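You operate a simulated robot arm through the tools that you are given. There is no shell and no other tool. Be economical: measure what you need, move in short steps, check, and stop when the job is done.

You run a simulated robot arm. Do the job below in one go: nothing can be reset, and whatever is moved stays where it is left.

Task
Take the purple comb and leave it on the blue cover. Press the filter test button three times. Take the air coupling and leave it on the square plate. Put the pot marked "72" from the top of the left bench on the filter there and the pot labelled "92" on the lower shelf of the packing table. Take the dirty filter and leave it on the right mat. Put the small box that says "Cores" from the top of the sorting bench on the door panel and the small box labelled "Washers" on the low shelf of the lining bench. Any order will do. Set down upright: purple comb, pot.
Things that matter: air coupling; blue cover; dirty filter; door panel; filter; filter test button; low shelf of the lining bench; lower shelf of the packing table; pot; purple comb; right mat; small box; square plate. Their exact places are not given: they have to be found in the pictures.

Only the result counts: the job must be done as asked and must still hold three seconds after the hand-in. Knocking over, shifting, dropping, spilling or breaking anything else fails it. Lids that push on must go on centred and level and be pressed home; caps that screw on are set level and turned clockwise until they are tight.

Robot
A 6-joint arm with a two-finger parallel gripper on a trunk, on a base that drives. Base frame: it is fixed to the floor where the robot stands at the start and does not move with it; the origin is under the middle of the robot, x ahead of it, y to its left, z up. Lengths are in mm, angles in rad, forces in N, time in s.
Its first joint turns from -2.897 to 2.897 rad. Places, roughly: air coupling (3x3x11 cm) [600, -2300, 900]; blue cover (15x10x1 cm) [1600, 100, 900]; dirty filter (13x9x5 cm) [-900, -1900, 900]; door panel [-6700, 700, 900]; filter [-1250, -2500, 1000]; filter test button [1700, -1500, 1000]; low shelf of the lining bench [-6700, 300, 300]; lower shelf of the packing table [-3900, -1600, 300]; pot [-1000, -2000, 1000]; purple comb [500, 0, 1000]; right mat [-900, 0, 800]; small box [-6250, 3250, 1000]; square plate (12x12x1 cm) [-1200, -400, 800]. Payload 3.91 kg.
The tool frame sits at the grasp point between the pads (the TCP): z along the fingers, y along the line on which they close. The tips reach 30 mm beyond it. Largest opening 110 mm; finger width 20, thickness 10; the body of the gripper, 48 by 112 mm, starts 55 mm behind the TCP.
Orientation is told as [roll, pitch, yaw] about the base's x, y, z axes, in that order, counted from this pose: with the fingers straight down and closing along the base's y, the tool's x points along the base's -x, its y along +y and its z along -z.

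Tools
- The arm moves only by the tool step_arm. Its argument "steps" is a list of rows, each a list of 2 entries, a list of its own where there are three numbers: the shift along the tool's x, y, z in m, then the turn, a rotation vector about the tool's x, y, z in rad. In form: [[[x, y, z], [wx, wy, wz]], ...]. A call has 1 to 20 rows; each row is the pose to reach, as a shift and turn from the pose commanded when the call began, along the tool's axes at that moment. "claw" is the finger opening in m, from 0 to 0.11, set as the call begins (left out, the last holds). A row lasts 0.2 s, in which the tool goes at most 50 mm and 0.15 rad; a call with a longer step from one row to the next is refused whole, and so is a gripper value outside its range. Where a pose cannot be reached the arm comes as near as it can. A force on the tool above 40 N (or 10 N above the force at the start of the call, whichever is more), or a blocked arm, ends the call early, and 0.2 s more pass. Each finger travels about 153 mm/s and halts on what it meets, pressing with about 29 N; the grip force reading is that of the motor and also rises with nothing between the fingers. The clock runs only during rows and for 0.2 s after the last one: add rows that repeat a pose to give the fingers time. It gives the time, the measured TCP pose, the force on the tool (base axes), the opening and the grip force at its end, in the units of the frame above (readings bear some noise), with the torque about the TCP (base axes, N m) and any sound that the robot's microphone picked up.
- Cameras (640 x 400 px; columns grow to the right, rows downward): "scene" is now at [139.3, 177.9, 1325.1]; the picture's right is [-0.95, -0.32, 0.00], its down [-0.30, 0.88, -0.36] and it looks along [0.12, -0.34, -0.93] (base axes); focal length 214 px, centre (320, 200). "wrist" rides on the gripper at [72, 17, -103] in the tool frame; the picture's right is [-0.23, 0.97, 0.00], its down [-0.76, -0.18, -0.62] and it looks along [-0.61, -0.14, 0.78] (tool axes); focal length 222 px, centre (320, 200).
- capture(camera): a new picture of that camera. No time passes.
- steer(legs): drives the robot by 1 to 6 legs, each [ahead, turn to the left] in mm and rad, along the robot's own axes; the way and the turn of a leg run together, so that a leg with both is an arc; at most 1500 mm and 3.142 rad a leg. The arm and the cameras ride along, it lands a little off, and it stops where it bumps. It gives what a move gives.
- head_to(pan, tilt): turns the head with the scene camera to pan (to the left, within 2.094 rad either way) and tilt (down, from -0.506 to 1.204), counted from straight ahead of the robot. It gives what a move gives.
- measure_at(camera, pixels): for up to 12 pixels [column, row] of the newest picture of that camera ("zoom" is the newest enlarged one), the place [x, y, z] in the base frame of the surface seen there, good to about 2 mm, but the place of the scene camera against the robot may be out by one fixed shift of up to 12 mm in any direction. No time passes.
- inspect(camera, box): a new picture of the part [left, top, right, bottom] of that camera's present view, enlarged. No time passes.
- finish_job(): hands the job in; it is judged then, once.

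Keep the steps short. Do not move on a guess: measure, check each grasp and each placing, and mend mistakes. In all there are 145 turns and 188 pictures (those below and enlarged ones count). Leave the gripper open and the arm clear of the work at the hand-in unless told otherwise, and finish with a single line.

The tools are called after "Request:" by a JSON object that holds its "name" and its "arguments". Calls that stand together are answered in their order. step_arm: Moves the arm, as the interface text tells. Its arguments: {"type":"object","properties":{"steps":{"type":"array","items":{"type":"array"}},"claw":{"type":"number"}},"required":["steps"]} The other tools are called the same way: steer (legs) drives the base; head_to (pan, tilt) turns the head that bears the scene camera; capture (camera) takes a picture; measure_at (camera, pixels) gives the place of the surface under pixels of a picture; inspect (camera, box) takes an enlarged picture of a part of a camera's view; finish_job () hands the job in.

At the start:

```text
clock: 0.0
eef_pos: [-365.2, -245.0, 1140.9]
tcp_rot: [0.001, -0.001, -0.001]
ft_force: [-0.2, 0.0, -1.2]
moment: [-0.02, 0.0, 0.04]
grip_width: 109.9
gripper_force: 0.0
robot x, y, heading: [3.4, 0.2, -0.001]
head pan, tilt: [-1.246, 1.201]
```

scene: 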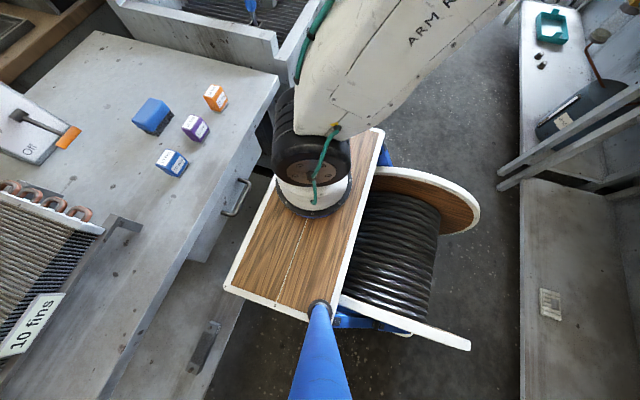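
wrist: 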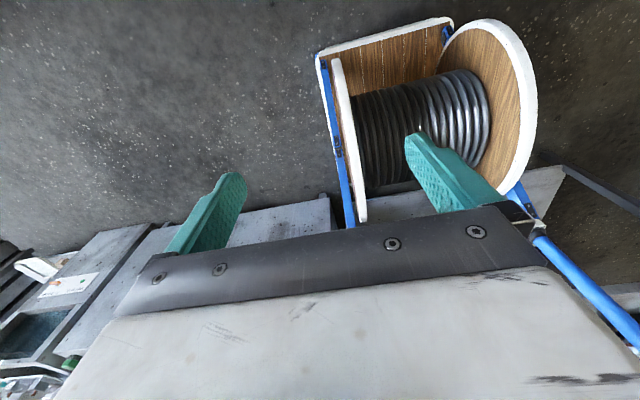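

I start by looking around: the head ahead with a moderate tilt.

Request:
{"name": "head_to", "arguments": {"pan": 0.0, "tilt": 0.7}}

Request:
{"name": "capture", "arguments": {"camera": "scene"}}

Request:
{"name": "head_to", "arguments": {"pan": -1.3, "tilt": 0.5}}

Request:
{"name": "capture", "arguments": {"camera": "scene"}}

Request:
{"name": "head_to", "arguments": {"pan": 2.09, "tilt": 0.5}}

Request:
{"name": "capture", "arguments": {"camera": "scene"}}

Request:
{"name": "head_to", "arguments": {"pan": -2.09, "tilt": 0.4}}

Request:
{"name": "capture", "arguments": {"camera": "scene"}}

```text
clock: 1.4
eef_pos: [-365.2, -244.6, 1140.7]
tcp_rot: [0.0, -0.001, 0.001]
ft_force: [0.6, 0.2, -0.3]
moment: [0.01, 0.02, 0.02]
grip_width: 109.9
gripper_force: 0.1
robot x, y, heading: [-1.2, 1.6, -0.001]
head pan, tilt: [0.0, 0.7]
```

```text
185 pictures are left
```

scene: 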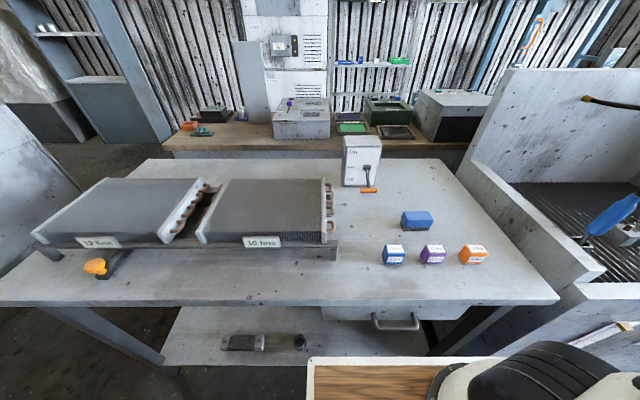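

```text
clock: 2.9
eef_pos: [-365.5, -244.5, 1141.8]
tcp_rot: [0.0, 0.001, 0.0]
ft_force: [0.6, -0.7, 0.2]
moment: [0.01, 0.03, 0.01]
grip_width: 109.9
gripper_force: 0.0
robot x, y, heading: [1.1, -0.5, -0.001]
head pan, tilt: [-1.3, 0.499]
```

```text
184 pictures are left
```

scene: 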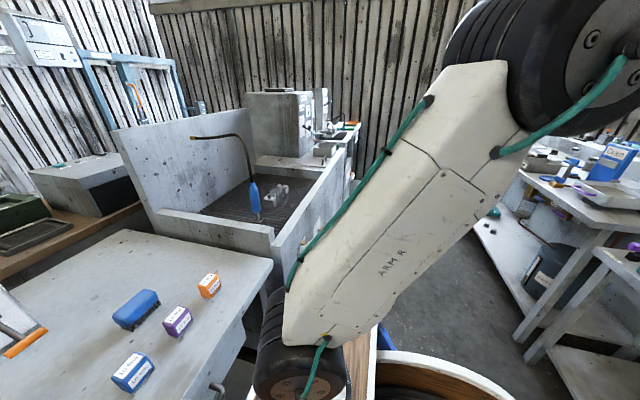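

```text
clock: 5.8
eef_pos: [-365.0, -245.0, 1140.0]
tcp_rot: [-0.001, 0.0, -0.001]
ft_force: [-0.9, 0.2, 0.1]
moment: [0.03, 0.02, -0.05]
grip_width: 109.8
gripper_force: 0.0
robot x, y, heading: [-1.6, 1.2, 0.003]
head pan, tilt: [2.089, 0.499]
```

```text
183 pictures are left
```

scene: 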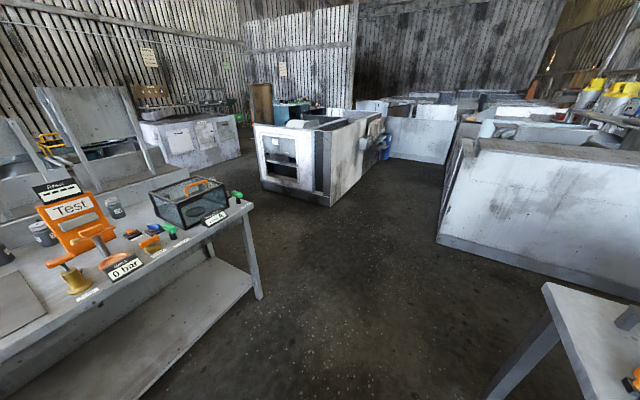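

```text
clock: 9.2
eef_pos: [-365.1, -244.7, 1140.9]
tcp_rot: [0.001, -0.001, 0.0]
ft_force: [-0.2, 0.0, -0.3]
moment: [-0.02, -0.03, 0.0]
grip_width: 110.0
gripper_force: 0.1
robot x, y, heading: [-1.0, -0.7, 0.009]
head pan, tilt: [-2.089, 0.4]
```

```text
182 pictures are left
```

scene: 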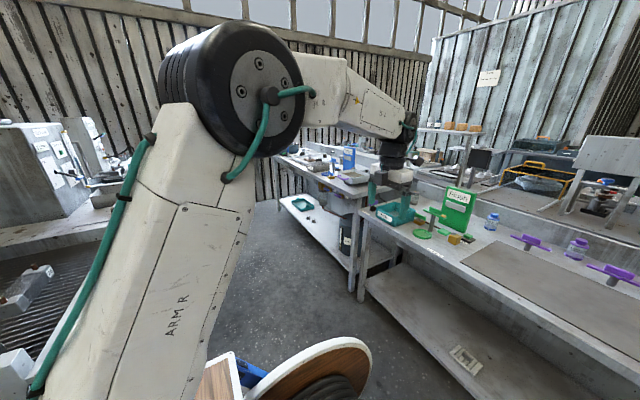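

I look at the front bench in detail.

Request:
{"name": "head_to", "arguments": {"pan": -0.1, "tilt": 0.6}}

Request:
{"name": "inspect", "arguments": {"camera": "scene", "box": [240, 30, 480, 180]}}

Request:
{"name": "inspect", "arguments": {"camera": "scene", "box": [330, 160, 530, 285]}}

Request:
{"name": "inspect", "arguments": {"camera": "scene", "box": [30, 40, 270, 190]}}

```text
clock: 11.1
eef_pos: [-365.4, -244.9, 1141.2]
tcp_rot: [-0.001, 0.0, 0.001]
ft_force: [-0.4, 0.5, 0.0]
moment: [-0.02, 0.0, 0.0]
grip_width: 109.9
gripper_force: 0.0
robot x, y, heading: [3.2, 2.8, 0.001]
head pan, tilt: [-0.099, 0.6]
```

```text
2.67 times, centred on (360, 105) of scene
```

zoom: 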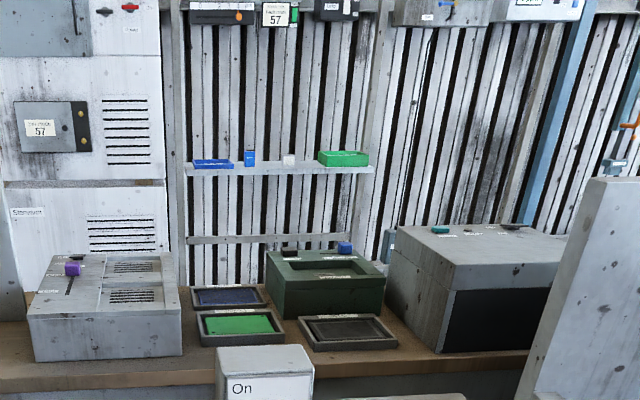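

```text
3.20 times, centred on (430, 222) of scene
```

zoom: 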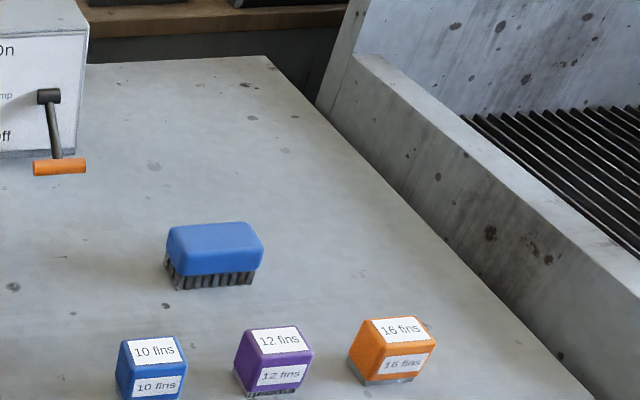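

```text
2.67 times, centred on (150, 115) of scene
```

zoom: 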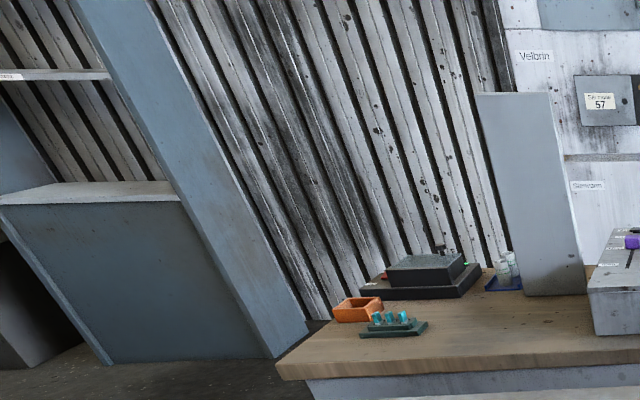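

I capture this view and measure the comb and the tray-like covers behind.

Request:
{"name": "capture", "arguments": {"camera": "scene"}}

Request:
{"name": "inspect", "arguments": {"camera": "scene", "box": [300, 110, 400, 172]}}

Request:
{"name": "measure_at", "arguments": {"camera": "scene", "pixels": [[326, 141], [330, 152], [370, 155], [360, 142], [418, 267], [415, 277], [404, 268], [427, 264], [424, 280], [455, 300], [375, 300]]}}

```text
178 pictures are left
```

scene: 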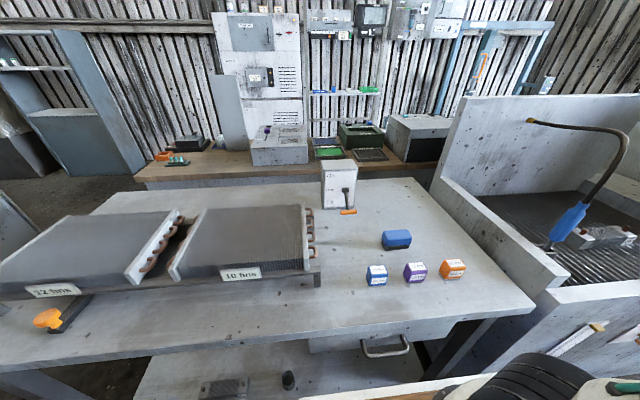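

```text
6.40 times, centred on (350, 141) of scene
```

zoom: 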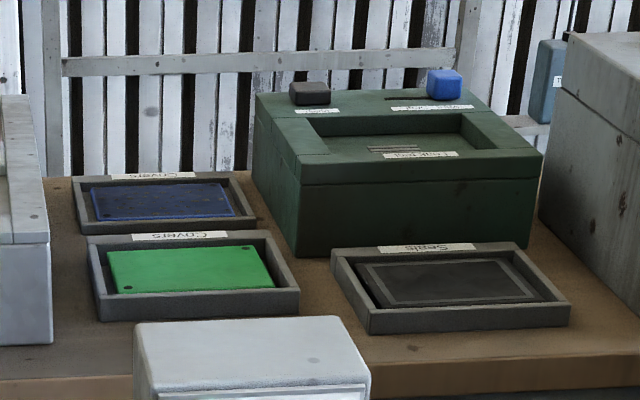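

```text
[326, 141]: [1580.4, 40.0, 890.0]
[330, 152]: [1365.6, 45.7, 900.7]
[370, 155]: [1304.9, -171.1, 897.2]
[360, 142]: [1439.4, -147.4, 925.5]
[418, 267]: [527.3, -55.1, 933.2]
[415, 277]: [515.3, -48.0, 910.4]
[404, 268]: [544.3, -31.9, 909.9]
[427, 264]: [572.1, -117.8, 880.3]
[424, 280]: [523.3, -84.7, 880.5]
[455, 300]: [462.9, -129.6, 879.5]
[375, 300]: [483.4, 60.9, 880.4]
```

Request:
{"name": "measure_at", "arguments": {"camera": "scene", "pixels": [[150, 180], [430, 180], [320, 140], [130, 165], [40, 200], [100, 205], [10, 320], [420, 180], [300, 164], [230, 350], [140, 188], [60, 185]]}}

Request:
{"name": "head_to", "arguments": {"pan": 0.8, "tilt": 0.6}}

Request:
{"name": "capture", "arguments": {"camera": "scene"}}

```text
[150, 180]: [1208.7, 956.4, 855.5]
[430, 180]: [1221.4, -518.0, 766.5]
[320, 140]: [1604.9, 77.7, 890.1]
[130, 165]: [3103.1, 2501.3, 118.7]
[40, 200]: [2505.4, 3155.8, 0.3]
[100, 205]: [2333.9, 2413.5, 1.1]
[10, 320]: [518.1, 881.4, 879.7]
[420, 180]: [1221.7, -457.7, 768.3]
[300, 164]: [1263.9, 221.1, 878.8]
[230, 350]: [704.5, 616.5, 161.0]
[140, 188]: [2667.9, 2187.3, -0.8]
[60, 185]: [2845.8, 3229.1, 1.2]
```

```text
clock: 12.3
eef_pos: [-364.5, -245.5, 1140.1]
tcp_rot: [0.0, -0.001, -0.001]
ft_force: [0.2, 0.4, 0.0]
moment: [-0.04, 0.0, -0.02]
grip_width: 110.1
gripper_force: 0.0
robot x, y, heading: [-0.1, -5.6, 0.003]
head pan, tilt: [0.799, 0.6]
```

```text
176 pictures are left
```

scene: 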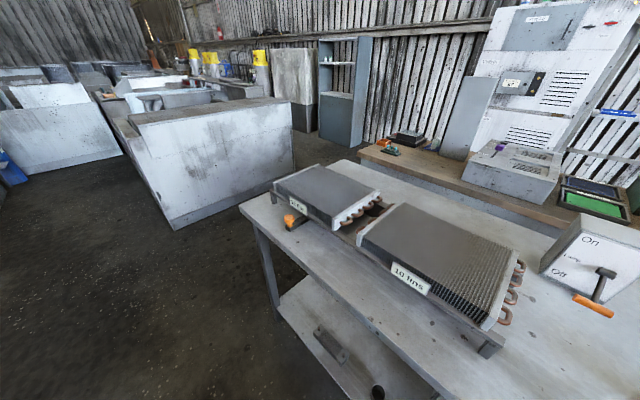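

Request:
{"name": "measure_at", "arguments": {"camera": "scene", "pixels": [[345, 162], [362, 158], [550, 234], [470, 201], [470, 178], [360, 145], [240, 207], [290, 130], [175, 230], [293, 170], [620, 205], [345, 140]]}}

Request:
{"name": "inspect", "arguments": {"camera": "scene", "box": [400, 80, 640, 230]}}

Request:
{"name": "head_to", "arguments": {"pan": -0.5, "tilt": 0.3}}

Request:
{"name": "capture", "arguments": {"camera": "scene"}}

```text
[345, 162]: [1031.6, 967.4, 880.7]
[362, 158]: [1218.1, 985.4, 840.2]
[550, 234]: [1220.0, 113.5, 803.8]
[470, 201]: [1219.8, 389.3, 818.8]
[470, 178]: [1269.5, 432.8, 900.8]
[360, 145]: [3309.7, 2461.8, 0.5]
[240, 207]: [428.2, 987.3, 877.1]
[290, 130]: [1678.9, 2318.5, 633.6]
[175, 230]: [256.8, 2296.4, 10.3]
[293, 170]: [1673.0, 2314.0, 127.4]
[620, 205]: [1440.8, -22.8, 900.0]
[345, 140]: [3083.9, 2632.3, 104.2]
```

```text
2.67 times, centred on (520, 155) of scene
```

zoom: 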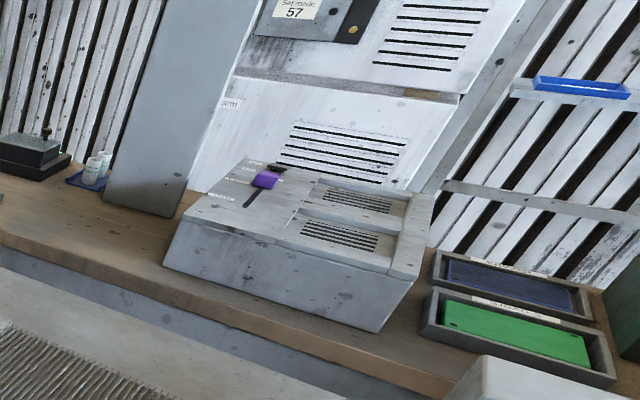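

```text
clock: 13.8
eef_pos: [-365.6, -245.0, 1140.7]
tcp_rot: [0.001, -0.001, 0.001]
ft_force: [-0.6, -0.5, 0.3]
moment: [-0.02, 0.02, 0.0]
grip_width: 110.2
gripper_force: 0.0
robot x, y, heading: [2.5, -1.9, -0.001]
head pan, tilt: [-0.499, 0.3]
```

```text
174 pictures are left
```

scene: 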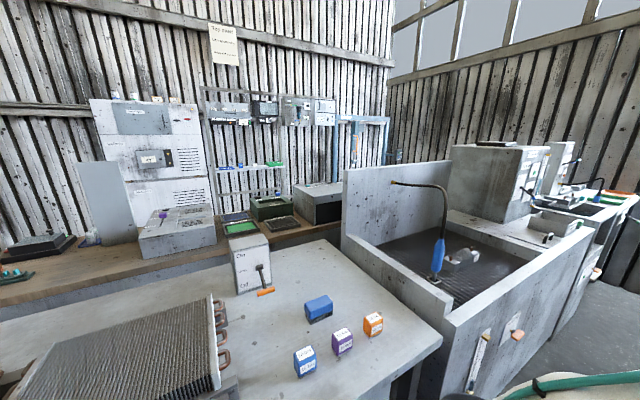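

Request:
{"name": "measure_at", "arguments": {"camera": "scene", "pixels": [[245, 166], [150, 120], [105, 200], [40, 160], [235, 190], [290, 180], [320, 192], [65, 270], [180, 215], [245, 228], [236, 217], [282, 222]]}}

Request:
{"name": "inspect", "arguments": {"camera": "scene", "box": [200, 150, 360, 250]}}

```text
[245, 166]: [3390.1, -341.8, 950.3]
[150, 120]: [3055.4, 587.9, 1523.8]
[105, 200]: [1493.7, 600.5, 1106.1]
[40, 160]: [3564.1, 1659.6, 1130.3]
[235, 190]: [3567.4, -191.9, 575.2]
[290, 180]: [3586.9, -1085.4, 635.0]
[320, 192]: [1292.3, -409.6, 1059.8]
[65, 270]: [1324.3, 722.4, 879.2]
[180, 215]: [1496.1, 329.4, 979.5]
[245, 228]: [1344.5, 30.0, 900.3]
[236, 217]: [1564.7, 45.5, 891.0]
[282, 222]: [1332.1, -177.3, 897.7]
```

```text
4.00 times, centred on (280, 200) of scene
```

zoom: 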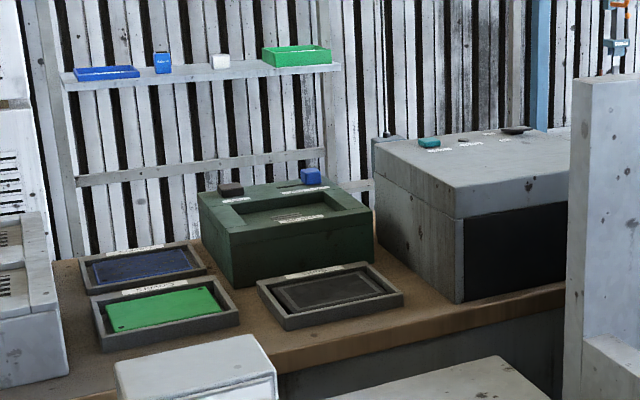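

Request:
{"name": "head_to", "arguments": {"pan": -1.246, "tilt": 1.2}}

Request:
{"name": "capture", "arguments": {"camera": "scene"}}

Request:
{"name": "measure_at", "arguments": {"camera": "scene", "pixels": [[228, 282], [378, 132], [305, 318], [468, 345], [478, 212], [400, 172], [280, 250], [415, 60], [240, 205], [450, 300], [320, 305]]}}

Request:
{"name": "head_to", "arguments": {"pan": -2.09, "tilt": 1.2}}

Request:
{"name": "capture", "arguments": {"camera": "scene"}}

Request:
{"name": "measure_at", "arguments": {"camera": "scene", "pixels": [[228, 282], [378, 132], [305, 318], [468, 345], [478, 212], [400, 172], [280, 250], [415, 60], [240, 205], [450, 300], [320, 305]]}}

Request:
{"name": "head_to", "arguments": {"pan": 1.5, "tilt": 1.2}}

Request:
{"name": "capture", "arguments": {"camera": "scene"}}

```text
clock: 14.9
eef_pos: [-365.0, -245.8, 1140.9]
tcp_rot: [0.0, 0.0, 0.0]
ft_force: [-0.1, 0.7, -0.4]
moment: [0.03, 0.0, 0.0]
grip_width: 110.1
gripper_force: 0.1
robot x, y, heading: [1.3, -2.1, 0.002]
head pan, tilt: [-1.246, 1.201]
```

```text
172 pictures are left
```

scene: 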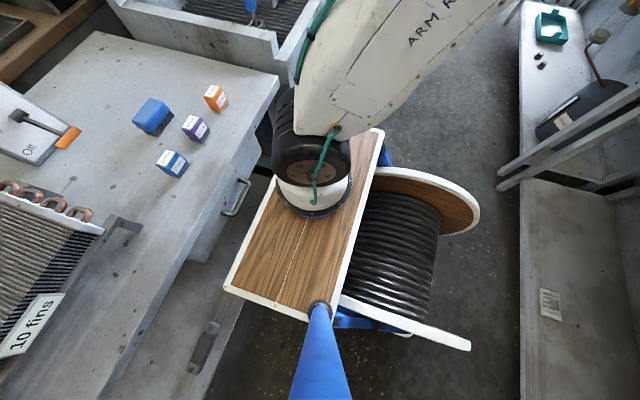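

```text
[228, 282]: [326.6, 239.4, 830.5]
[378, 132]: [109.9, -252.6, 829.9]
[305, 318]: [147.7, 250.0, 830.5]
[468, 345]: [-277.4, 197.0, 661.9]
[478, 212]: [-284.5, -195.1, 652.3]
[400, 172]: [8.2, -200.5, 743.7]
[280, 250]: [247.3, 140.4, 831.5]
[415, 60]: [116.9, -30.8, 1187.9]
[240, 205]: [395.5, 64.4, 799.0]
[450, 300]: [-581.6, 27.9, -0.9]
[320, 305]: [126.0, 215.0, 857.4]
```

```text
clock: 16.1
eef_pos: [-366.0, -245.6, 1142.2]
tcp_rot: [0.001, 0.0, -0.001]
ft_force: [-0.4, 0.2, 0.0]
moment: [0.01, 0.03, -0.01]
grip_width: 110.0
gripper_force: 0.0
robot x, y, heading: [-3.1, -1.1, 0.003]
head pan, tilt: [-2.089, 1.201]
```

```text
171 pictures are left
```

scene: 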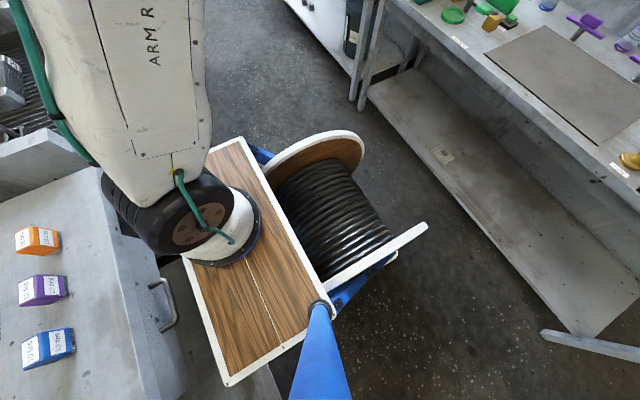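

```text
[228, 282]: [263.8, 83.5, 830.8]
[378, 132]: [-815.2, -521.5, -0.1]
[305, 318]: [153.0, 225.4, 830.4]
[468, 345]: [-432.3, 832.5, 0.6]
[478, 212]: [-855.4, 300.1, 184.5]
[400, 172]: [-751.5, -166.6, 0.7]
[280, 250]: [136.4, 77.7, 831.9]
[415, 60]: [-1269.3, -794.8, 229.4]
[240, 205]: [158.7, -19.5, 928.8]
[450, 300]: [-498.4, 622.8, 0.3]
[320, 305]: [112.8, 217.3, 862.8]
```

```text
clock: 19.1
eef_pos: [-365.9, -244.3, 1140.7]
tcp_rot: [0.0, 0.0, 0.001]
ft_force: [-1.0, 0.8, 0.2]
moment: [-0.01, 0.0, 0.0]
grip_width: 110.1
gripper_force: 0.0
robot x, y, heading: [0.4, 1.0, -0.001]
head pan, tilt: [1.499, 1.201]
```

```text
170 pictures are left
```

scene: 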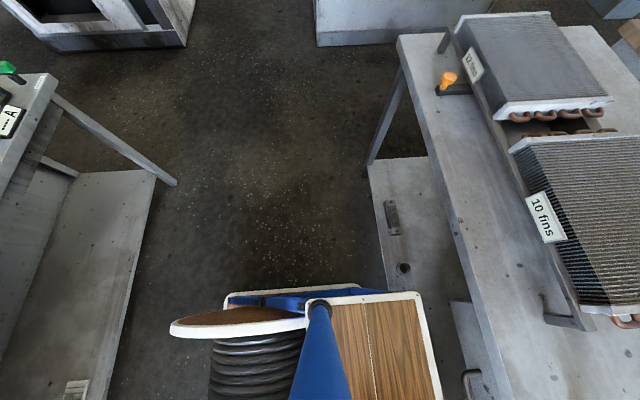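

The robot's deck sits 100 mm from the bench, so I back up 290 mm and look at the comb area.

Request:
{"name": "steer", "arguments": {"legs": [[-290, 0]]}}

Request:
{"name": "head_to", "arguments": {"pan": -0.25, "tilt": 0.75}}

Request:
{"name": "capture", "arguments": {"camera": "scene"}}

Request:
{"name": "inspect", "arguments": {"camera": "scene", "box": [280, 100, 440, 200]}}

```text
clock: 21.1
eef_pos: [-651.6, -244.3, 1140.7]
tcp_rot: [0.0, 0.0, 0.0]
ft_force: [-0.2, 0.5, -1.0]
moment: [-0.02, 0.01, 0.0]
grip_width: 110.1
gripper_force: 0.1
robot x, y, heading: [-287.4, -0.3, 0.002]
head pan, tilt: [1.499, 1.201]
```

```text
clock: 22.9
eef_pos: [-652.3, -245.3, 1143.2]
tcp_rot: [-0.001, 0.001, 0.0]
ft_force: [-1.2, 0.9, -1.2]
moment: [0.01, 0.0, 0.0]
grip_width: 110.0
gripper_force: 0.0
robot x, y, heading: [-285.5, 1.2, 0.004]
head pan, tilt: [-0.25, 0.75]
```

```text
169 pictures are left
```

scene: 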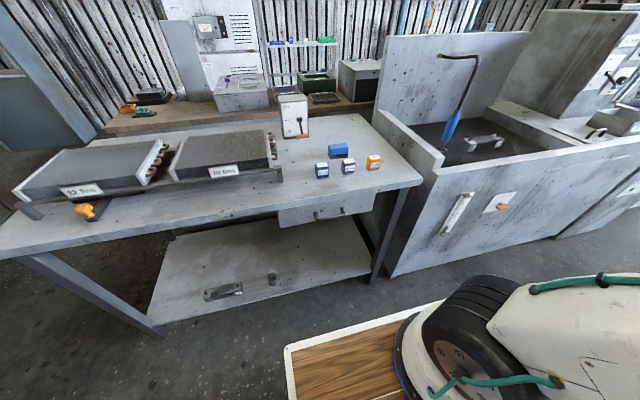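

```text
4.00 times, centred on (360, 150) of scene
```

zoom: 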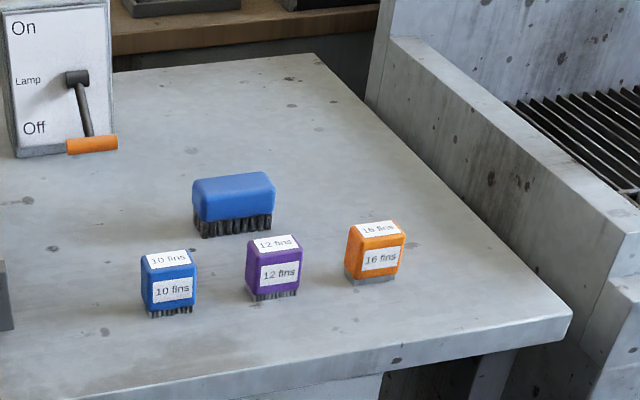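

Request:
{"name": "measure_at", "arguments": {"camera": "zoom", "pixels": [[253, 260], [296, 255], [250, 243], [288, 237], [254, 288], [296, 284], [274, 272], [274, 245], [220, 275], [322, 262]]}}

Request:
{"name": "measure_at", "arguments": {"camera": "scene", "pixels": [[405, 325], [440, 330], [290, 350]]}}

```text
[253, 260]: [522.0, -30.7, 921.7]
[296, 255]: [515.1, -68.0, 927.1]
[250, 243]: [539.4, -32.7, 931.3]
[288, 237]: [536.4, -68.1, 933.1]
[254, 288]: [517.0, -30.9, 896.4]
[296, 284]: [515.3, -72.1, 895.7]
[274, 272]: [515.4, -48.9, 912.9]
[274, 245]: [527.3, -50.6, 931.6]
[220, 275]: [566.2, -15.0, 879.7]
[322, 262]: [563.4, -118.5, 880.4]
```

```text
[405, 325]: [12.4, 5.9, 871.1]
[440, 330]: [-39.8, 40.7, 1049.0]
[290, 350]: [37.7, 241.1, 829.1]
```

Comb centre is about (530, −51), top z 932, 46 mm wide in y. I sweep the arm around the right side towards the front at constant height.

Request:
{"name": "step_arm", "arguments": {"steps": [[[-0.02, -0.043, 0], [0, 0, 0]], [[-0.043, -0.0845, 0], [0, 0, 0]], [[-0.07, -0.124, 0], [0, 0, 0]], [[-0.099, -0.162, 0], [0, 0, 0]], [[-0.1305, -0.197, 0], [0, 0, 0]], [[-0.165, -0.23, 0], [0, 0, 0]], [[-0.202, -0.26, 0], [0, 0, 0]], [[-0.241, -0.287, 0], [0, 0, 0]], [[-0.2815, -0.312, 0], [0, 0, 0]], [[-0.324, -0.333, 0], [0, 0, 0]], [[-0.368, -0.351, 0], [0, 0, 0]], [[-0.413, -0.365, 0], [0, 0, 0]], [[-0.4595, -0.3765, 0], [0, 0, 0]], [[-0.506, -0.384, 0], [0, 0, 0]], [[-0.554, -0.388, 0], [0, 0, 0]], [[-0.601, -0.389, 0], [0, 0, 0]], [[-0.649, -0.386, 0], [0, 0, 0]], [[-0.696, -0.379, 0], [0, 0, 0]], [[-0.742, -0.369, 0], [0, 0, 0]], [[-0.788, -0.356, 0], [0, 0, 0]]]}}

Request:
{"name": "capture", "arguments": {"camera": "scene"}}

```text
clock: 27.1
eef_pos: [135.5, -601.0, 1142.2]
tcp_rot: [-0.001, -0.001, -0.002]
ft_force: [0.3, 0.5, -0.8]
moment: [0.03, -0.05, 0.06]
grip_width: 110.0
gripper_force: 0.2
robot x, y, heading: [-283.2, -1.2, 0.002]
head pan, tilt: [-0.25, 0.75]
```

```text
167 pictures are left
```

scene: 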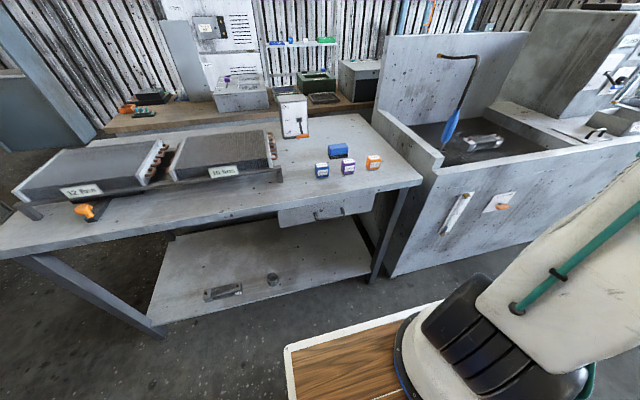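

The path is clear, so I continue the sweep to above the comb.

Request:
{"name": "step_arm", "arguments": {"steps": [[[-0.044, 0.019, 0], [0, 0, 0]], [[-0.086, 0.041, 0], [0, 0, 0]], [[-0.126, 0.066, 0], [0, 0, 0]], [[-0.164, 0.0935, 0], [0, 0, 0]], [[-0.2, 0.124, 0], [0, 0, 0]], [[-0.233, 0.157, 0], [0, 0, 0]], [[-0.2635, 0.192, 0], [0, 0, 0]], [[-0.291, 0.2295, 0], [0, 0, 0]], [[-0.316, 0.2685, 0], [0, 0, 0]], [[-0.338, 0.309, 0], [0, 0, 0]], [[-0.3565, 0.351, 0], [0, 0, 0]], [[-0.3705, 0.395, 0], [0, 0, 0]], [[-0.3815, 0.439, 0], [0, 0, 0]], [[-0.389, 0.484, 0], [0, 0, 0]], [[-0.393, 0.529, 0], [0, 0, 0]], [[-0.3945, 0.55, 0], [0, 0, 0]], [[-0.3945, 0.55, 0], [0, 0, 0]]]}}

Request:
{"name": "capture", "arguments": {"camera": "wrist"}}

Request:
{"name": "capture", "arguments": {"camera": "scene"}}

```text
clock: 30.6
eef_pos: [529.4, -51.6, 1143.6]
tcp_rot: [0.0, 0.001, 0.001]
ft_force: [0.0, -0.1, 0.3]
moment: [-0.01, 0.0, -0.04]
grip_width: 110.0
gripper_force: 0.2
robot x, y, heading: [-288.7, 1.3, -0.001]
head pan, tilt: [-0.25, 0.75]
```

```text
166 pictures are left
```

wrist: 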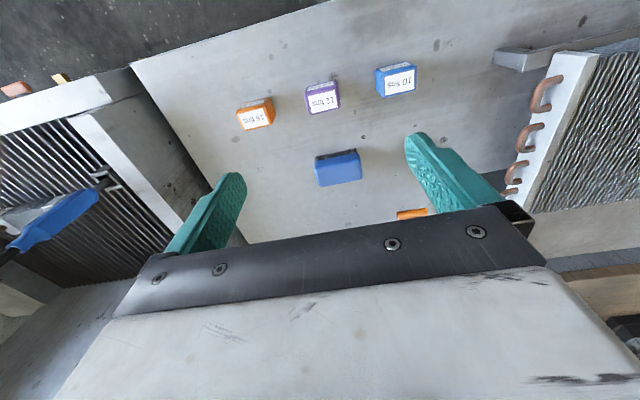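

```text
165 pictures are left
```

scene: 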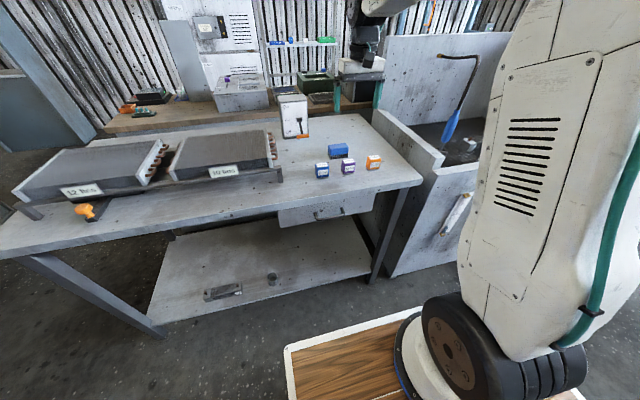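

The comb shows in the wrist picture at (322, 97). I measure it there to remove the scene-camera offset.

Request:
{"name": "inspect", "arguments": {"camera": "wrist", "box": [240, 50, 440, 175]}}

Request:
{"name": "measure_at", "arguments": {"camera": "wrist", "pixels": [[308, 92], [310, 112], [339, 106], [336, 85], [322, 97], [324, 111], [283, 100], [377, 75], [382, 95], [270, 105], [345, 120]]}}

```text
3.20 times, centred on (340, 112) of wrist
```

zoom: 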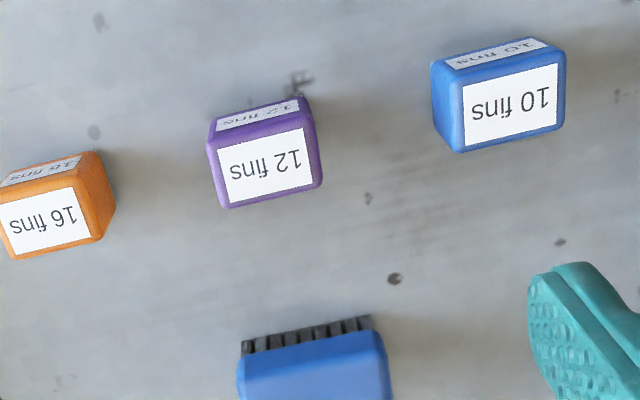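

```text
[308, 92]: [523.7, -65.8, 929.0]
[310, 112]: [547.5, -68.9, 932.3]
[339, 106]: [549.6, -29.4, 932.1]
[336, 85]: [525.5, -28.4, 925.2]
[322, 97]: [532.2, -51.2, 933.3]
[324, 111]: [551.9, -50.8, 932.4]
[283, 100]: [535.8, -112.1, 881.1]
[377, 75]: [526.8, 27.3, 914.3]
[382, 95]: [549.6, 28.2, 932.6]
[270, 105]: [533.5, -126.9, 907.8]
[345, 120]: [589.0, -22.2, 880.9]
```

Comb centre by wrist camera (536, −49), z 880–932. I descend with 78 mm opening to TCP z ≈ 916.

Request:
{"name": "step_arm", "arguments": {"steps": [[[-0.0065, 0.002, 0.045], [0, 0, 0]], [[-0.0065, 0.002, 0.09], [0, 0, 0]], [[-0.0065, 0.002, 0.135], [0, 0, 0]], [[-0.0065, 0.002, 0.175], [0, 0, 0]], [[-0.0065, 0.002, 0.205], [0, 0, 0]], [[-0.0065, 0.002, 0.225], [0, 0, 0]], [[-0.0065, 0.002, 0.225], [0, 0, 0]]], "claw": 0.078}}

Request:
{"name": "capture", "arguments": {"camera": "wrist"}}

```text
clock: 32.2
eef_pos: [536.2, -47.9, 916.0]
tcp_rot: [-0.001, -0.002, -0.001]
ft_force: [0.4, 0.6, -0.9]
moment: [-0.01, 0.04, -0.01]
grip_width: 78.0
gripper_force: 0.0
robot x, y, heading: [-286.4, -0.3, -0.005]
head pan, tilt: [-0.25, 0.75]
```

```text
163 pictures are left
```

wrist: 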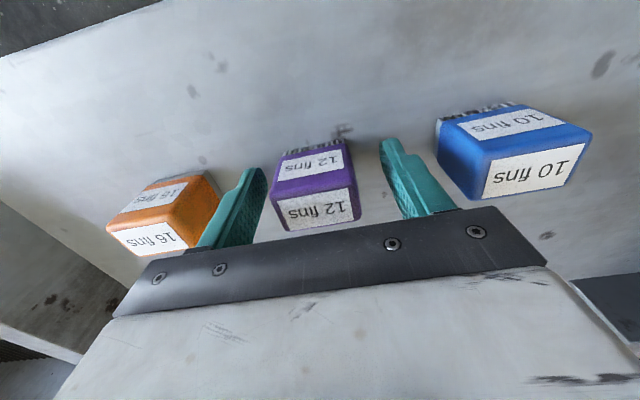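

The comb is centred between the fingers. I close and lift.

Request:
{"name": "step_arm", "arguments": {"steps": [[[0, 0, 0], [0, 0, 0]], [[0, 0, 0], [0, 0, 0]], [[0, 0, 0], [0, 0, 0]]], "claw": 0.02}}

Request:
{"name": "step_arm", "arguments": {"steps": [[[0, 0, -0.03], [0, 0, 0]], [[0, 0, -0.075], [0, 0, 0]], [[0, 0, -0.12], [0, 0, 0]], [[0, 0, -0.165], [0, 0, 0]], [[0, 0, -0.21], [0, 0, 0]], [[0, 0, -0.225], [0, 0, 0]]]}}

Request:
{"name": "capture", "arguments": {"camera": "wrist"}}

```text
clock: 33.0
eef_pos: [537.3, -47.7, 916.1]
tcp_rot: [0.0, -0.001, 0.0]
ft_force: [-0.2, 0.1, -0.2]
moment: [0.04, -0.01, 0.02]
grip_width: 45.5
gripper_force: 28.8
robot x, y, heading: [-285.3, -3.0, -0.002]
head pan, tilt: [-0.25, 0.75]
```

```text
clock: 34.5
eef_pos: [537.3, -49.4, 1141.5]
tcp_rot: [0.001, 0.0, 0.0]
ft_force: [-0.7, 0.2, -0.1]
moment: [-0.02, 0.01, 0.02]
grip_width: 20.0
gripper_force: 0.0
robot x, y, heading: [-284.6, -1.6, 0.002]
head pan, tilt: [-0.25, 0.75]
```

```text
162 pictures are left
```

wrist: 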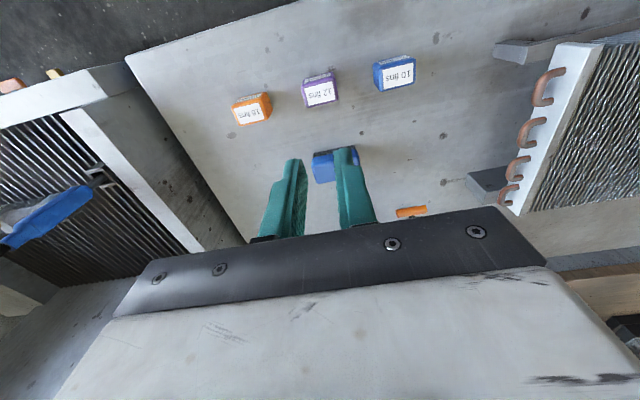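

The fingers closed to 20 mm during the lift, so the comb slipped out and is still on the bench. I measure where it stands now.

Request:
{"name": "inspect", "arguments": {"camera": "wrist", "box": [240, 50, 440, 175]}}

Request:
{"name": "measure_at", "arguments": {"camera": "wrist", "pixels": [[306, 87], [308, 104], [337, 99], [333, 80], [320, 93], [320, 78]]}}

```text
3.20 times, centred on (340, 112) of wrist
```

zoom: 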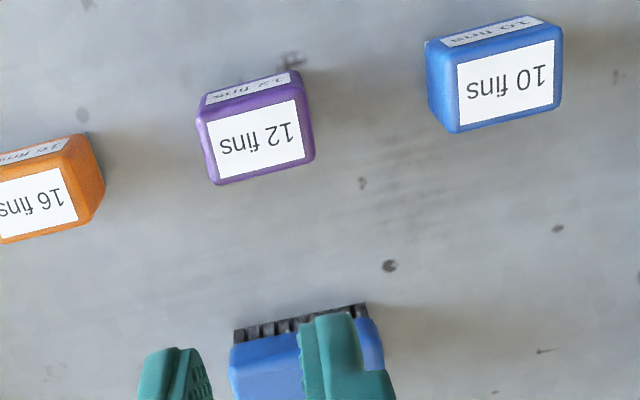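

```text
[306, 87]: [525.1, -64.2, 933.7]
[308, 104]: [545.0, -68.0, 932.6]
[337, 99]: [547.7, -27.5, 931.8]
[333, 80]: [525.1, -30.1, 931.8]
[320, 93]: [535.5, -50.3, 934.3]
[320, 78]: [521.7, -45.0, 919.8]
```

It hasn't moved. I regrasp slightly deeper with claw 0 and lift slowly.

Request:
{"name": "step_arm", "arguments": {"steps": [[[0, 0.001, 0.0], [0, 0, 0]], [[0.001, 0.001, 0.045], [0, 0, 0]], [[0.001, 0.001, 0.09], [0, 0, 0]], [[0.001, 0.001, 0.135], [0, 0, 0]], [[0.001, 0.001, 0.175], [0, 0, 0]], [[0.001, 0.001, 0.21], [0, 0, 0]], [[0.001, 0.001, 0.226], [0, 0, 0]], [[0.001, 0.001, 0.226], [0, 0, 0]]], "claw": 0.078}}

Request:
{"name": "step_arm", "arguments": {"steps": [[[0, 0, 0], [0, 0, 0]], [[0, 0, 0], [0, 0, 0]], [[0, 0, 0], [0, 0, 0]], [[0, 0, 0], [0, 0, 0]], [[0, 0, -0.002], [0, 0, 0]], [[0, 0, -0.005], [0, 0, 0]], [[0, 0, -0.01], [0, 0, 0]], [[0, 0, -0.015], [0, 0, 0]], [[0, 0, -0.02], [0, 0, 0]]], "claw": 0.0}}

Request:
{"name": "capture", "arguments": {"camera": "wrist"}}

```text
clock: 36.2
eef_pos: [536.7, -48.1, 913.7]
tcp_rot: [-0.001, -0.001, 0.0]
ft_force: [0.1, 0.4, 0.7]
moment: [0.01, -0.01, 0.01]
grip_width: 77.8
gripper_force: 0.1
robot x, y, heading: [-286.7, 1.3, 0.001]
head pan, tilt: [-0.25, 0.75]
```

```text
clock: 38.2
eef_pos: [536.2, -49.1, 934.6]
tcp_rot: [0.0, 0.0, 0.0]
ft_force: [-0.3, 0.0, -0.8]
moment: [0.01, 0.04, 0.03]
grip_width: 45.5
gripper_force: 29.4
robot x, y, heading: [-287.6, -2.4, 0.001]
head pan, tilt: [-0.25, 0.75]
```

```text
160 pictures are left
```

wrist: 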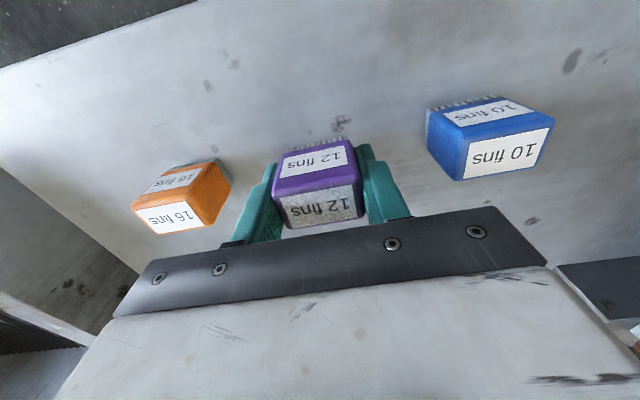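

It is held so far (45.5 mm). I lift further at moderate speed.

Request:
{"name": "step_arm", "arguments": {"steps": [[[0, 0, -0.01], [0, 0, 0]], [[0, 0, -0.025], [0, 0, 0]], [[0, 0, -0.04], [0, 0, 0]], [[0, 0, -0.06], [0, 0, 0]], [[0, 0, -0.08], [0, 0, 0]], [[0, 0, -0.1], [0, 0, 0]], [[0, 0, -0.12], [0, 0, 0]], [[0, 0, -0.14], [0, 0, 0]], [[0, 0, -0.16], [0, 0, 0]], [[0, 0, -0.18], [0, 0, 0]], [[0, 0, -0.19], [0, 0, 0]]]}}

Request:
{"name": "capture", "arguments": {"camera": "wrist"}}

```text
clock: 40.6
eef_pos: [536.6, -47.1, 1125.5]
tcp_rot: [-0.001, 0.0, -0.002]
ft_force: [0.0, -0.6, -1.3]
moment: [0.01, 0.06, -0.03]
grip_width: 45.5
gripper_force: 28.7
robot x, y, heading: [-289.3, -2.2, -0.001]
head pan, tilt: [-0.25, 0.75]
```

```text
159 pictures are left
```

wrist: 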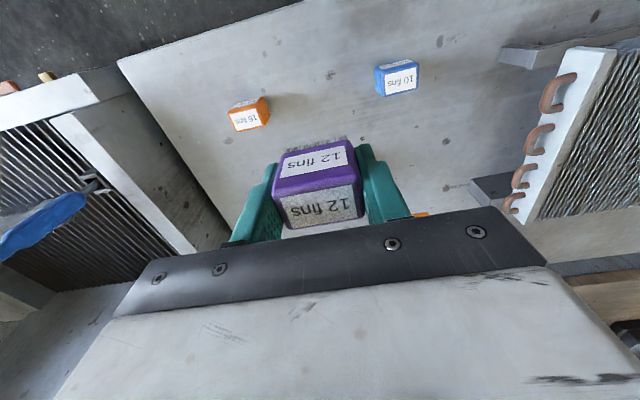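

Held firmly. Before driving I look to the left for the way around the bench.

Request:
{"name": "head_to", "arguments": {"pan": 1.3, "tilt": 0.55}}

Request:
{"name": "capture", "arguments": {"camera": "scene"}}

Request:
{"name": "measure_at", "arguments": {"camera": "scene", "pixels": [[210, 250], [100, 330], [330, 220], [420, 165], [180, 120], [240, 130], [450, 85], [380, 115], [300, 110], [60, 150], [530, 210], [480, 240]]}}

```text
clock: 42.3
eef_pos: [536.4, -47.2, 1125.5]
tcp_rot: [0.0, 0.0, -0.001]
ft_force: [0.1, -0.9, -1.6]
moment: [-0.01, 0.02, 0.01]
grip_width: 45.6
gripper_force: 29.1
robot x, y, heading: [-286.6, 0.5, -0.001]
head pan, tilt: [1.3, 0.55]
```

```text
158 pictures are left
```

scene: 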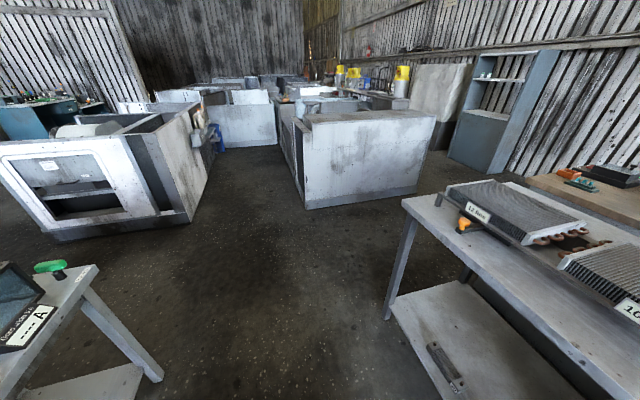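

```text
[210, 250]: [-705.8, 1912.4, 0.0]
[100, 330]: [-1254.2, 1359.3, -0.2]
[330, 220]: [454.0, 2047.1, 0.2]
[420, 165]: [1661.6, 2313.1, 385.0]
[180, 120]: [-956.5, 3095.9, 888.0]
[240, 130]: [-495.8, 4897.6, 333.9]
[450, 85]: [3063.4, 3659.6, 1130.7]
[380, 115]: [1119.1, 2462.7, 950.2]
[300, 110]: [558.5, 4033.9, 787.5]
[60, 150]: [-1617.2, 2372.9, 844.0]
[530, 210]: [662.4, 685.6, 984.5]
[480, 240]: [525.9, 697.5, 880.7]
```

Wide clear corridor to the left. I raise the comb 70 mm and drive around the left end of the bench.

Request:
{"name": "step_arm", "arguments": {"steps": [[[0, 0, -0.01], [0, 0, 0]], [[0, 0, -0.025], [0, 0, 0]], [[0, 0, -0.04], [0, 0, 0]], [[0, 0, -0.055], [0, 0, 0]], [[0, 0, -0.07], [0, 0, 0]]]}}

Request:
{"name": "steer", "arguments": {"legs": [[0, 1.282], [855, 0], [855, 0], [0, -1.282]]}}

Request:
{"name": "head_to", "arguments": {"pan": 0.0, "tilt": 0.5}}

Request:
{"name": "capture", "arguments": {"camera": "scene"}}

Request:
{"name": "capture", "arguments": {"camera": "wrist"}}

```text
clock: 43.5
eef_pos: [537.2, -47.2, 1194.8]
tcp_rot: [0.0, 0.0, 0.0]
ft_force: [-0.4, 0.2, -1.3]
moment: [0.01, 0.03, -0.04]
grip_width: 45.7
gripper_force: 29.5
robot x, y, heading: [-287.7, 3.3, -0.003]
head pan, tilt: [1.3, 0.55]
```

```text
clock: 58.5
eef_pos: [999.2, 1593.2, 1194.7]
tcp_rot: [-0.001, 0.0, -0.002]
ft_force: [0.2, 0.4, -1.3]
moment: [0.0, 0.02, -0.03]
grip_width: 45.5
gripper_force: 28.8
robot x, y, heading: [172.3, 1640.7, -0.004]
head pan, tilt: [1.3, 0.55]
```

```text
clock: 60.0
eef_pos: [998.8, 1594.4, 1195.0]
tcp_rot: [0.0, 0.001, -0.001]
ft_force: [-0.2, -0.2, -1.4]
moment: [-0.04, -0.01, -0.01]
grip_width: 45.4
gripper_force: 28.8
robot x, y, heading: [172.0, 1645.0, 0.002]
head pan, tilt: [0.0, 0.499]
```

```text
157 pictures are left
```

scene: 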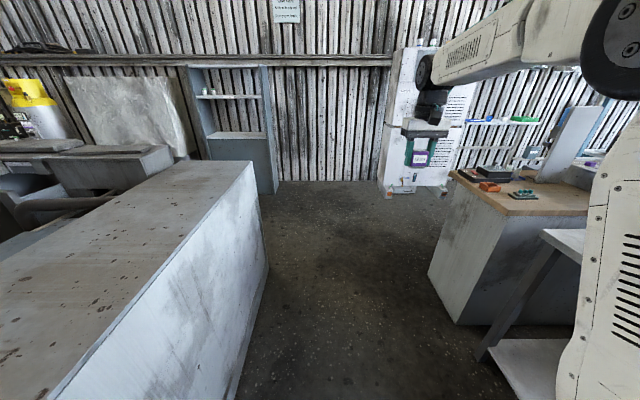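

```text
156 pictures are left
```

wrist: 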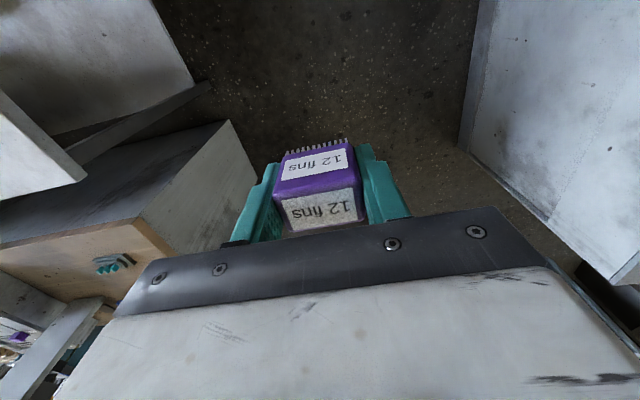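

Request:
{"name": "measure_at", "arguments": {"camera": "scene", "pixels": [[397, 190], [390, 120], [445, 180], [278, 180], [335, 190], [455, 180], [500, 190], [430, 270], [510, 175], [262, 185], [300, 320], [445, 193]]}}

Request:
{"name": "steer", "arguments": {"legs": [[1050, 0], [1070, 0]]}}

Request:
{"name": "head_to", "arguments": {"pan": -1.2, "tilt": 0.5}}

Request:
{"name": "capture", "arguments": {"camera": "scene"}}

```text
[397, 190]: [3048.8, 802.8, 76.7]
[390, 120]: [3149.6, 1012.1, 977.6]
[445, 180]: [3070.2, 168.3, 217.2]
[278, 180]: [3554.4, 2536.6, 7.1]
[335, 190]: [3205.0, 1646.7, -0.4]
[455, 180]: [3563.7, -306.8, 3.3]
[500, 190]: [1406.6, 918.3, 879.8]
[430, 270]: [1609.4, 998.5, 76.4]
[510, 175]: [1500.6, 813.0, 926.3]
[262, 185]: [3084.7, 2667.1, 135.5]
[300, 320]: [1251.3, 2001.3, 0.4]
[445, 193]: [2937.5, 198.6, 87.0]
```

```text
clock: 70.5
eef_pos: [3122.2, 1567.1, 1194.0]
tcp_rot: [0.0, -0.001, -0.015]
ft_force: [-0.1, 0.1, -0.7]
moment: [-0.01, 0.02, 0.0]
grip_width: 45.5
gripper_force: 29.0
robot x, y, heading: [2300.9, 1623.9, -0.016]
head pan, tilt: [0.0, 0.499]
```

```text
clock: 71.9
eef_pos: [3123.1, 1564.9, 1193.9]
tcp_rot: [-0.001, 0.0, -0.015]
ft_force: [-0.3, 1.7, -0.1]
moment: [0.03, 0.02, 0.0]
grip_width: 45.3
gripper_force: 29.3
robot x, y, heading: [2294.3, 1625.0, -0.016]
head pan, tilt: [-1.201, 0.499]
```

```text
155 pictures are left
```

scene: 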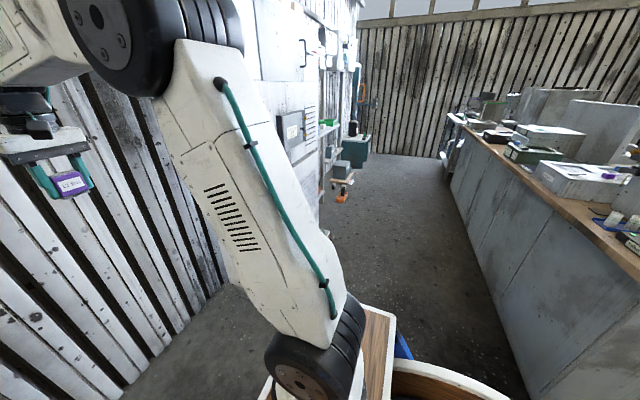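

The corridor behind the wooden bench is about 1.3 m wide. I drive down it and then look at the covers.

Request:
{"name": "steer", "arguments": {"legs": [[80, 0], [0, -1.555], [800, 0], [780, 0]]}}

Request:
{"name": "head_to", "arguments": {"pan": -1.2, "tilt": 0.6}}

Request:
{"name": "capture", "arguments": {"camera": "scene"}}

Request:
{"name": "head_to", "arguments": {"pan": -0.2, "tilt": 0.5}}

Request:
{"name": "capture", "arguments": {"camera": "scene"}}

```text
clock: 84.5
eef_pos: [2317.3, -771.3, 1194.5]
tcp_rot: [0.001, 0.0, -1.573]
ft_force: [0.3, -0.1, -1.1]
moment: [0.03, -0.01, -0.01]
grip_width: 45.6
gripper_force: 28.8
robot x, y, heading: [2367.2, 51.3, -1.58]
head pan, tilt: [-1.201, 0.499]
```

```text
clock: 85.1
eef_pos: [2317.1, -770.6, 1195.1]
tcp_rot: [-0.001, 0.0, -1.573]
ft_force: [-1.1, -1.4, -1.0]
moment: [0.03, 0.0, 0.01]
grip_width: 45.4
gripper_force: 28.7
robot x, y, heading: [2366.6, 54.3, -1.575]
head pan, tilt: [-1.201, 0.6]
```

```text
154 pictures are left
```

scene: 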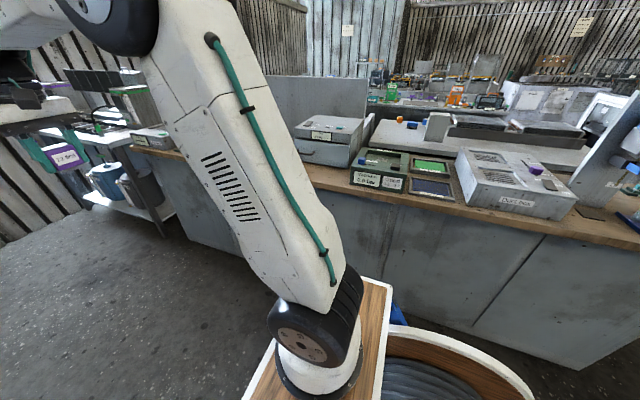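

```text
clock: 86.4
eef_pos: [2317.9, -769.2, 1194.6]
tcp_rot: [0.002, 0.001, -1.574]
ft_force: [-0.8, 0.5, -0.2]
moment: [-0.06, 0.02, 0.01]
grip_width: 45.3
gripper_force: 29.2
robot x, y, heading: [2368.8, 52.7, -1.577]
head pan, tilt: [-0.201, 0.499]
```

```text
153 pictures are left
```

scene: 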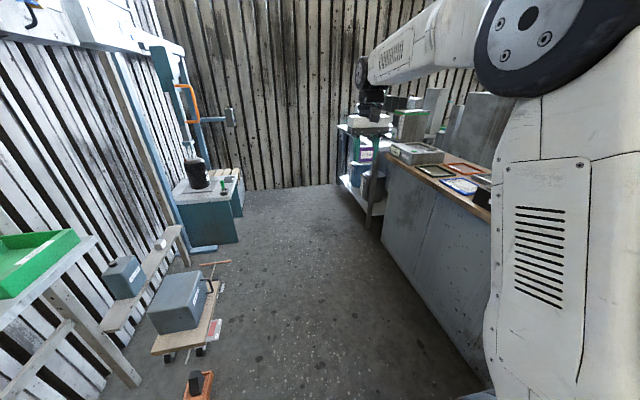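

Request:
{"name": "measure_at", "arguments": {"camera": "scene", "pixels": [[200, 372], [165, 350], [215, 290], [140, 380], [212, 385]]}}

Request:
{"name": "steer", "arguments": {"legs": [[0, -1.565]]}}

Request:
{"name": "head_to", "arguments": {"pan": 0.0, "tilt": 0.7}}

Request:
{"name": "capture", "arguments": {"camera": "scene"}}

Request:
{"name": "capture", "arguments": {"camera": "wrist"}}

```text
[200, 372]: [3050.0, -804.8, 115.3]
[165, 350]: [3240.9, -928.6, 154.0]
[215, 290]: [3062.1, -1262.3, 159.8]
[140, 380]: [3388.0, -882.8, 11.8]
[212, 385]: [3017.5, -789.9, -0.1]
```

```text
clock: 90.6
eef_pos: [1544.1, 91.9, 1194.9]
tcp_rot: [0.0, -0.001, -3.132]
ft_force: [0.1, -0.5, -0.4]
moment: [0.0, -0.02, -0.01]
grip_width: 45.4
gripper_force: 29.4
robot x, y, heading: [2366.8, 52.1, -3.131]
head pan, tilt: [-0.201, 0.499]
```

```text
clock: 91.3
eef_pos: [1544.5, 92.5, 1195.3]
tcp_rot: [0.0, 0.0, -3.13]
ft_force: [0.7, 0.1, -0.1]
moment: [0.0, 0.01, -0.01]
grip_width: 45.5
gripper_force: 28.7
robot x, y, heading: [2368.1, 56.2, -3.13]
head pan, tilt: [0.0, 0.7]
```

```text
152 pictures are left
```

scene: 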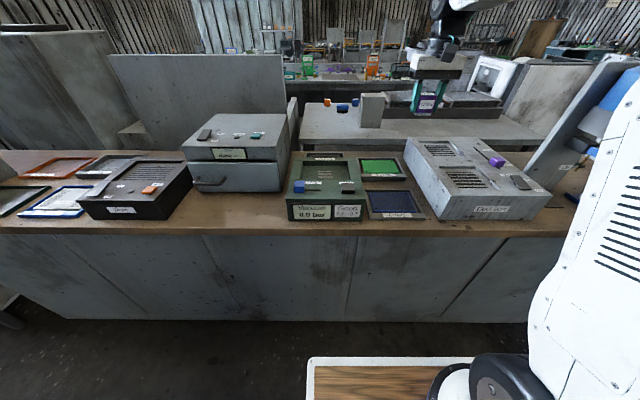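

```text
151 pictures are left
```

wrist: 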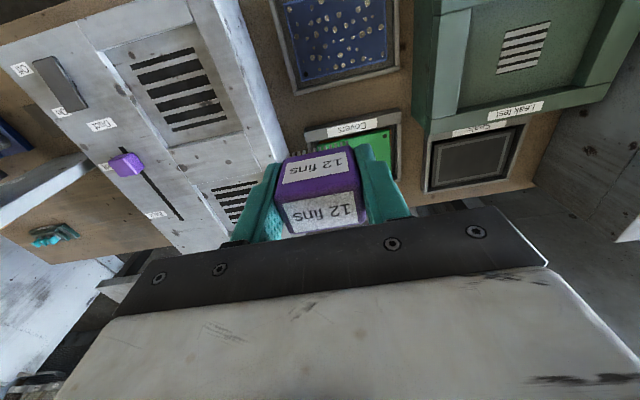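

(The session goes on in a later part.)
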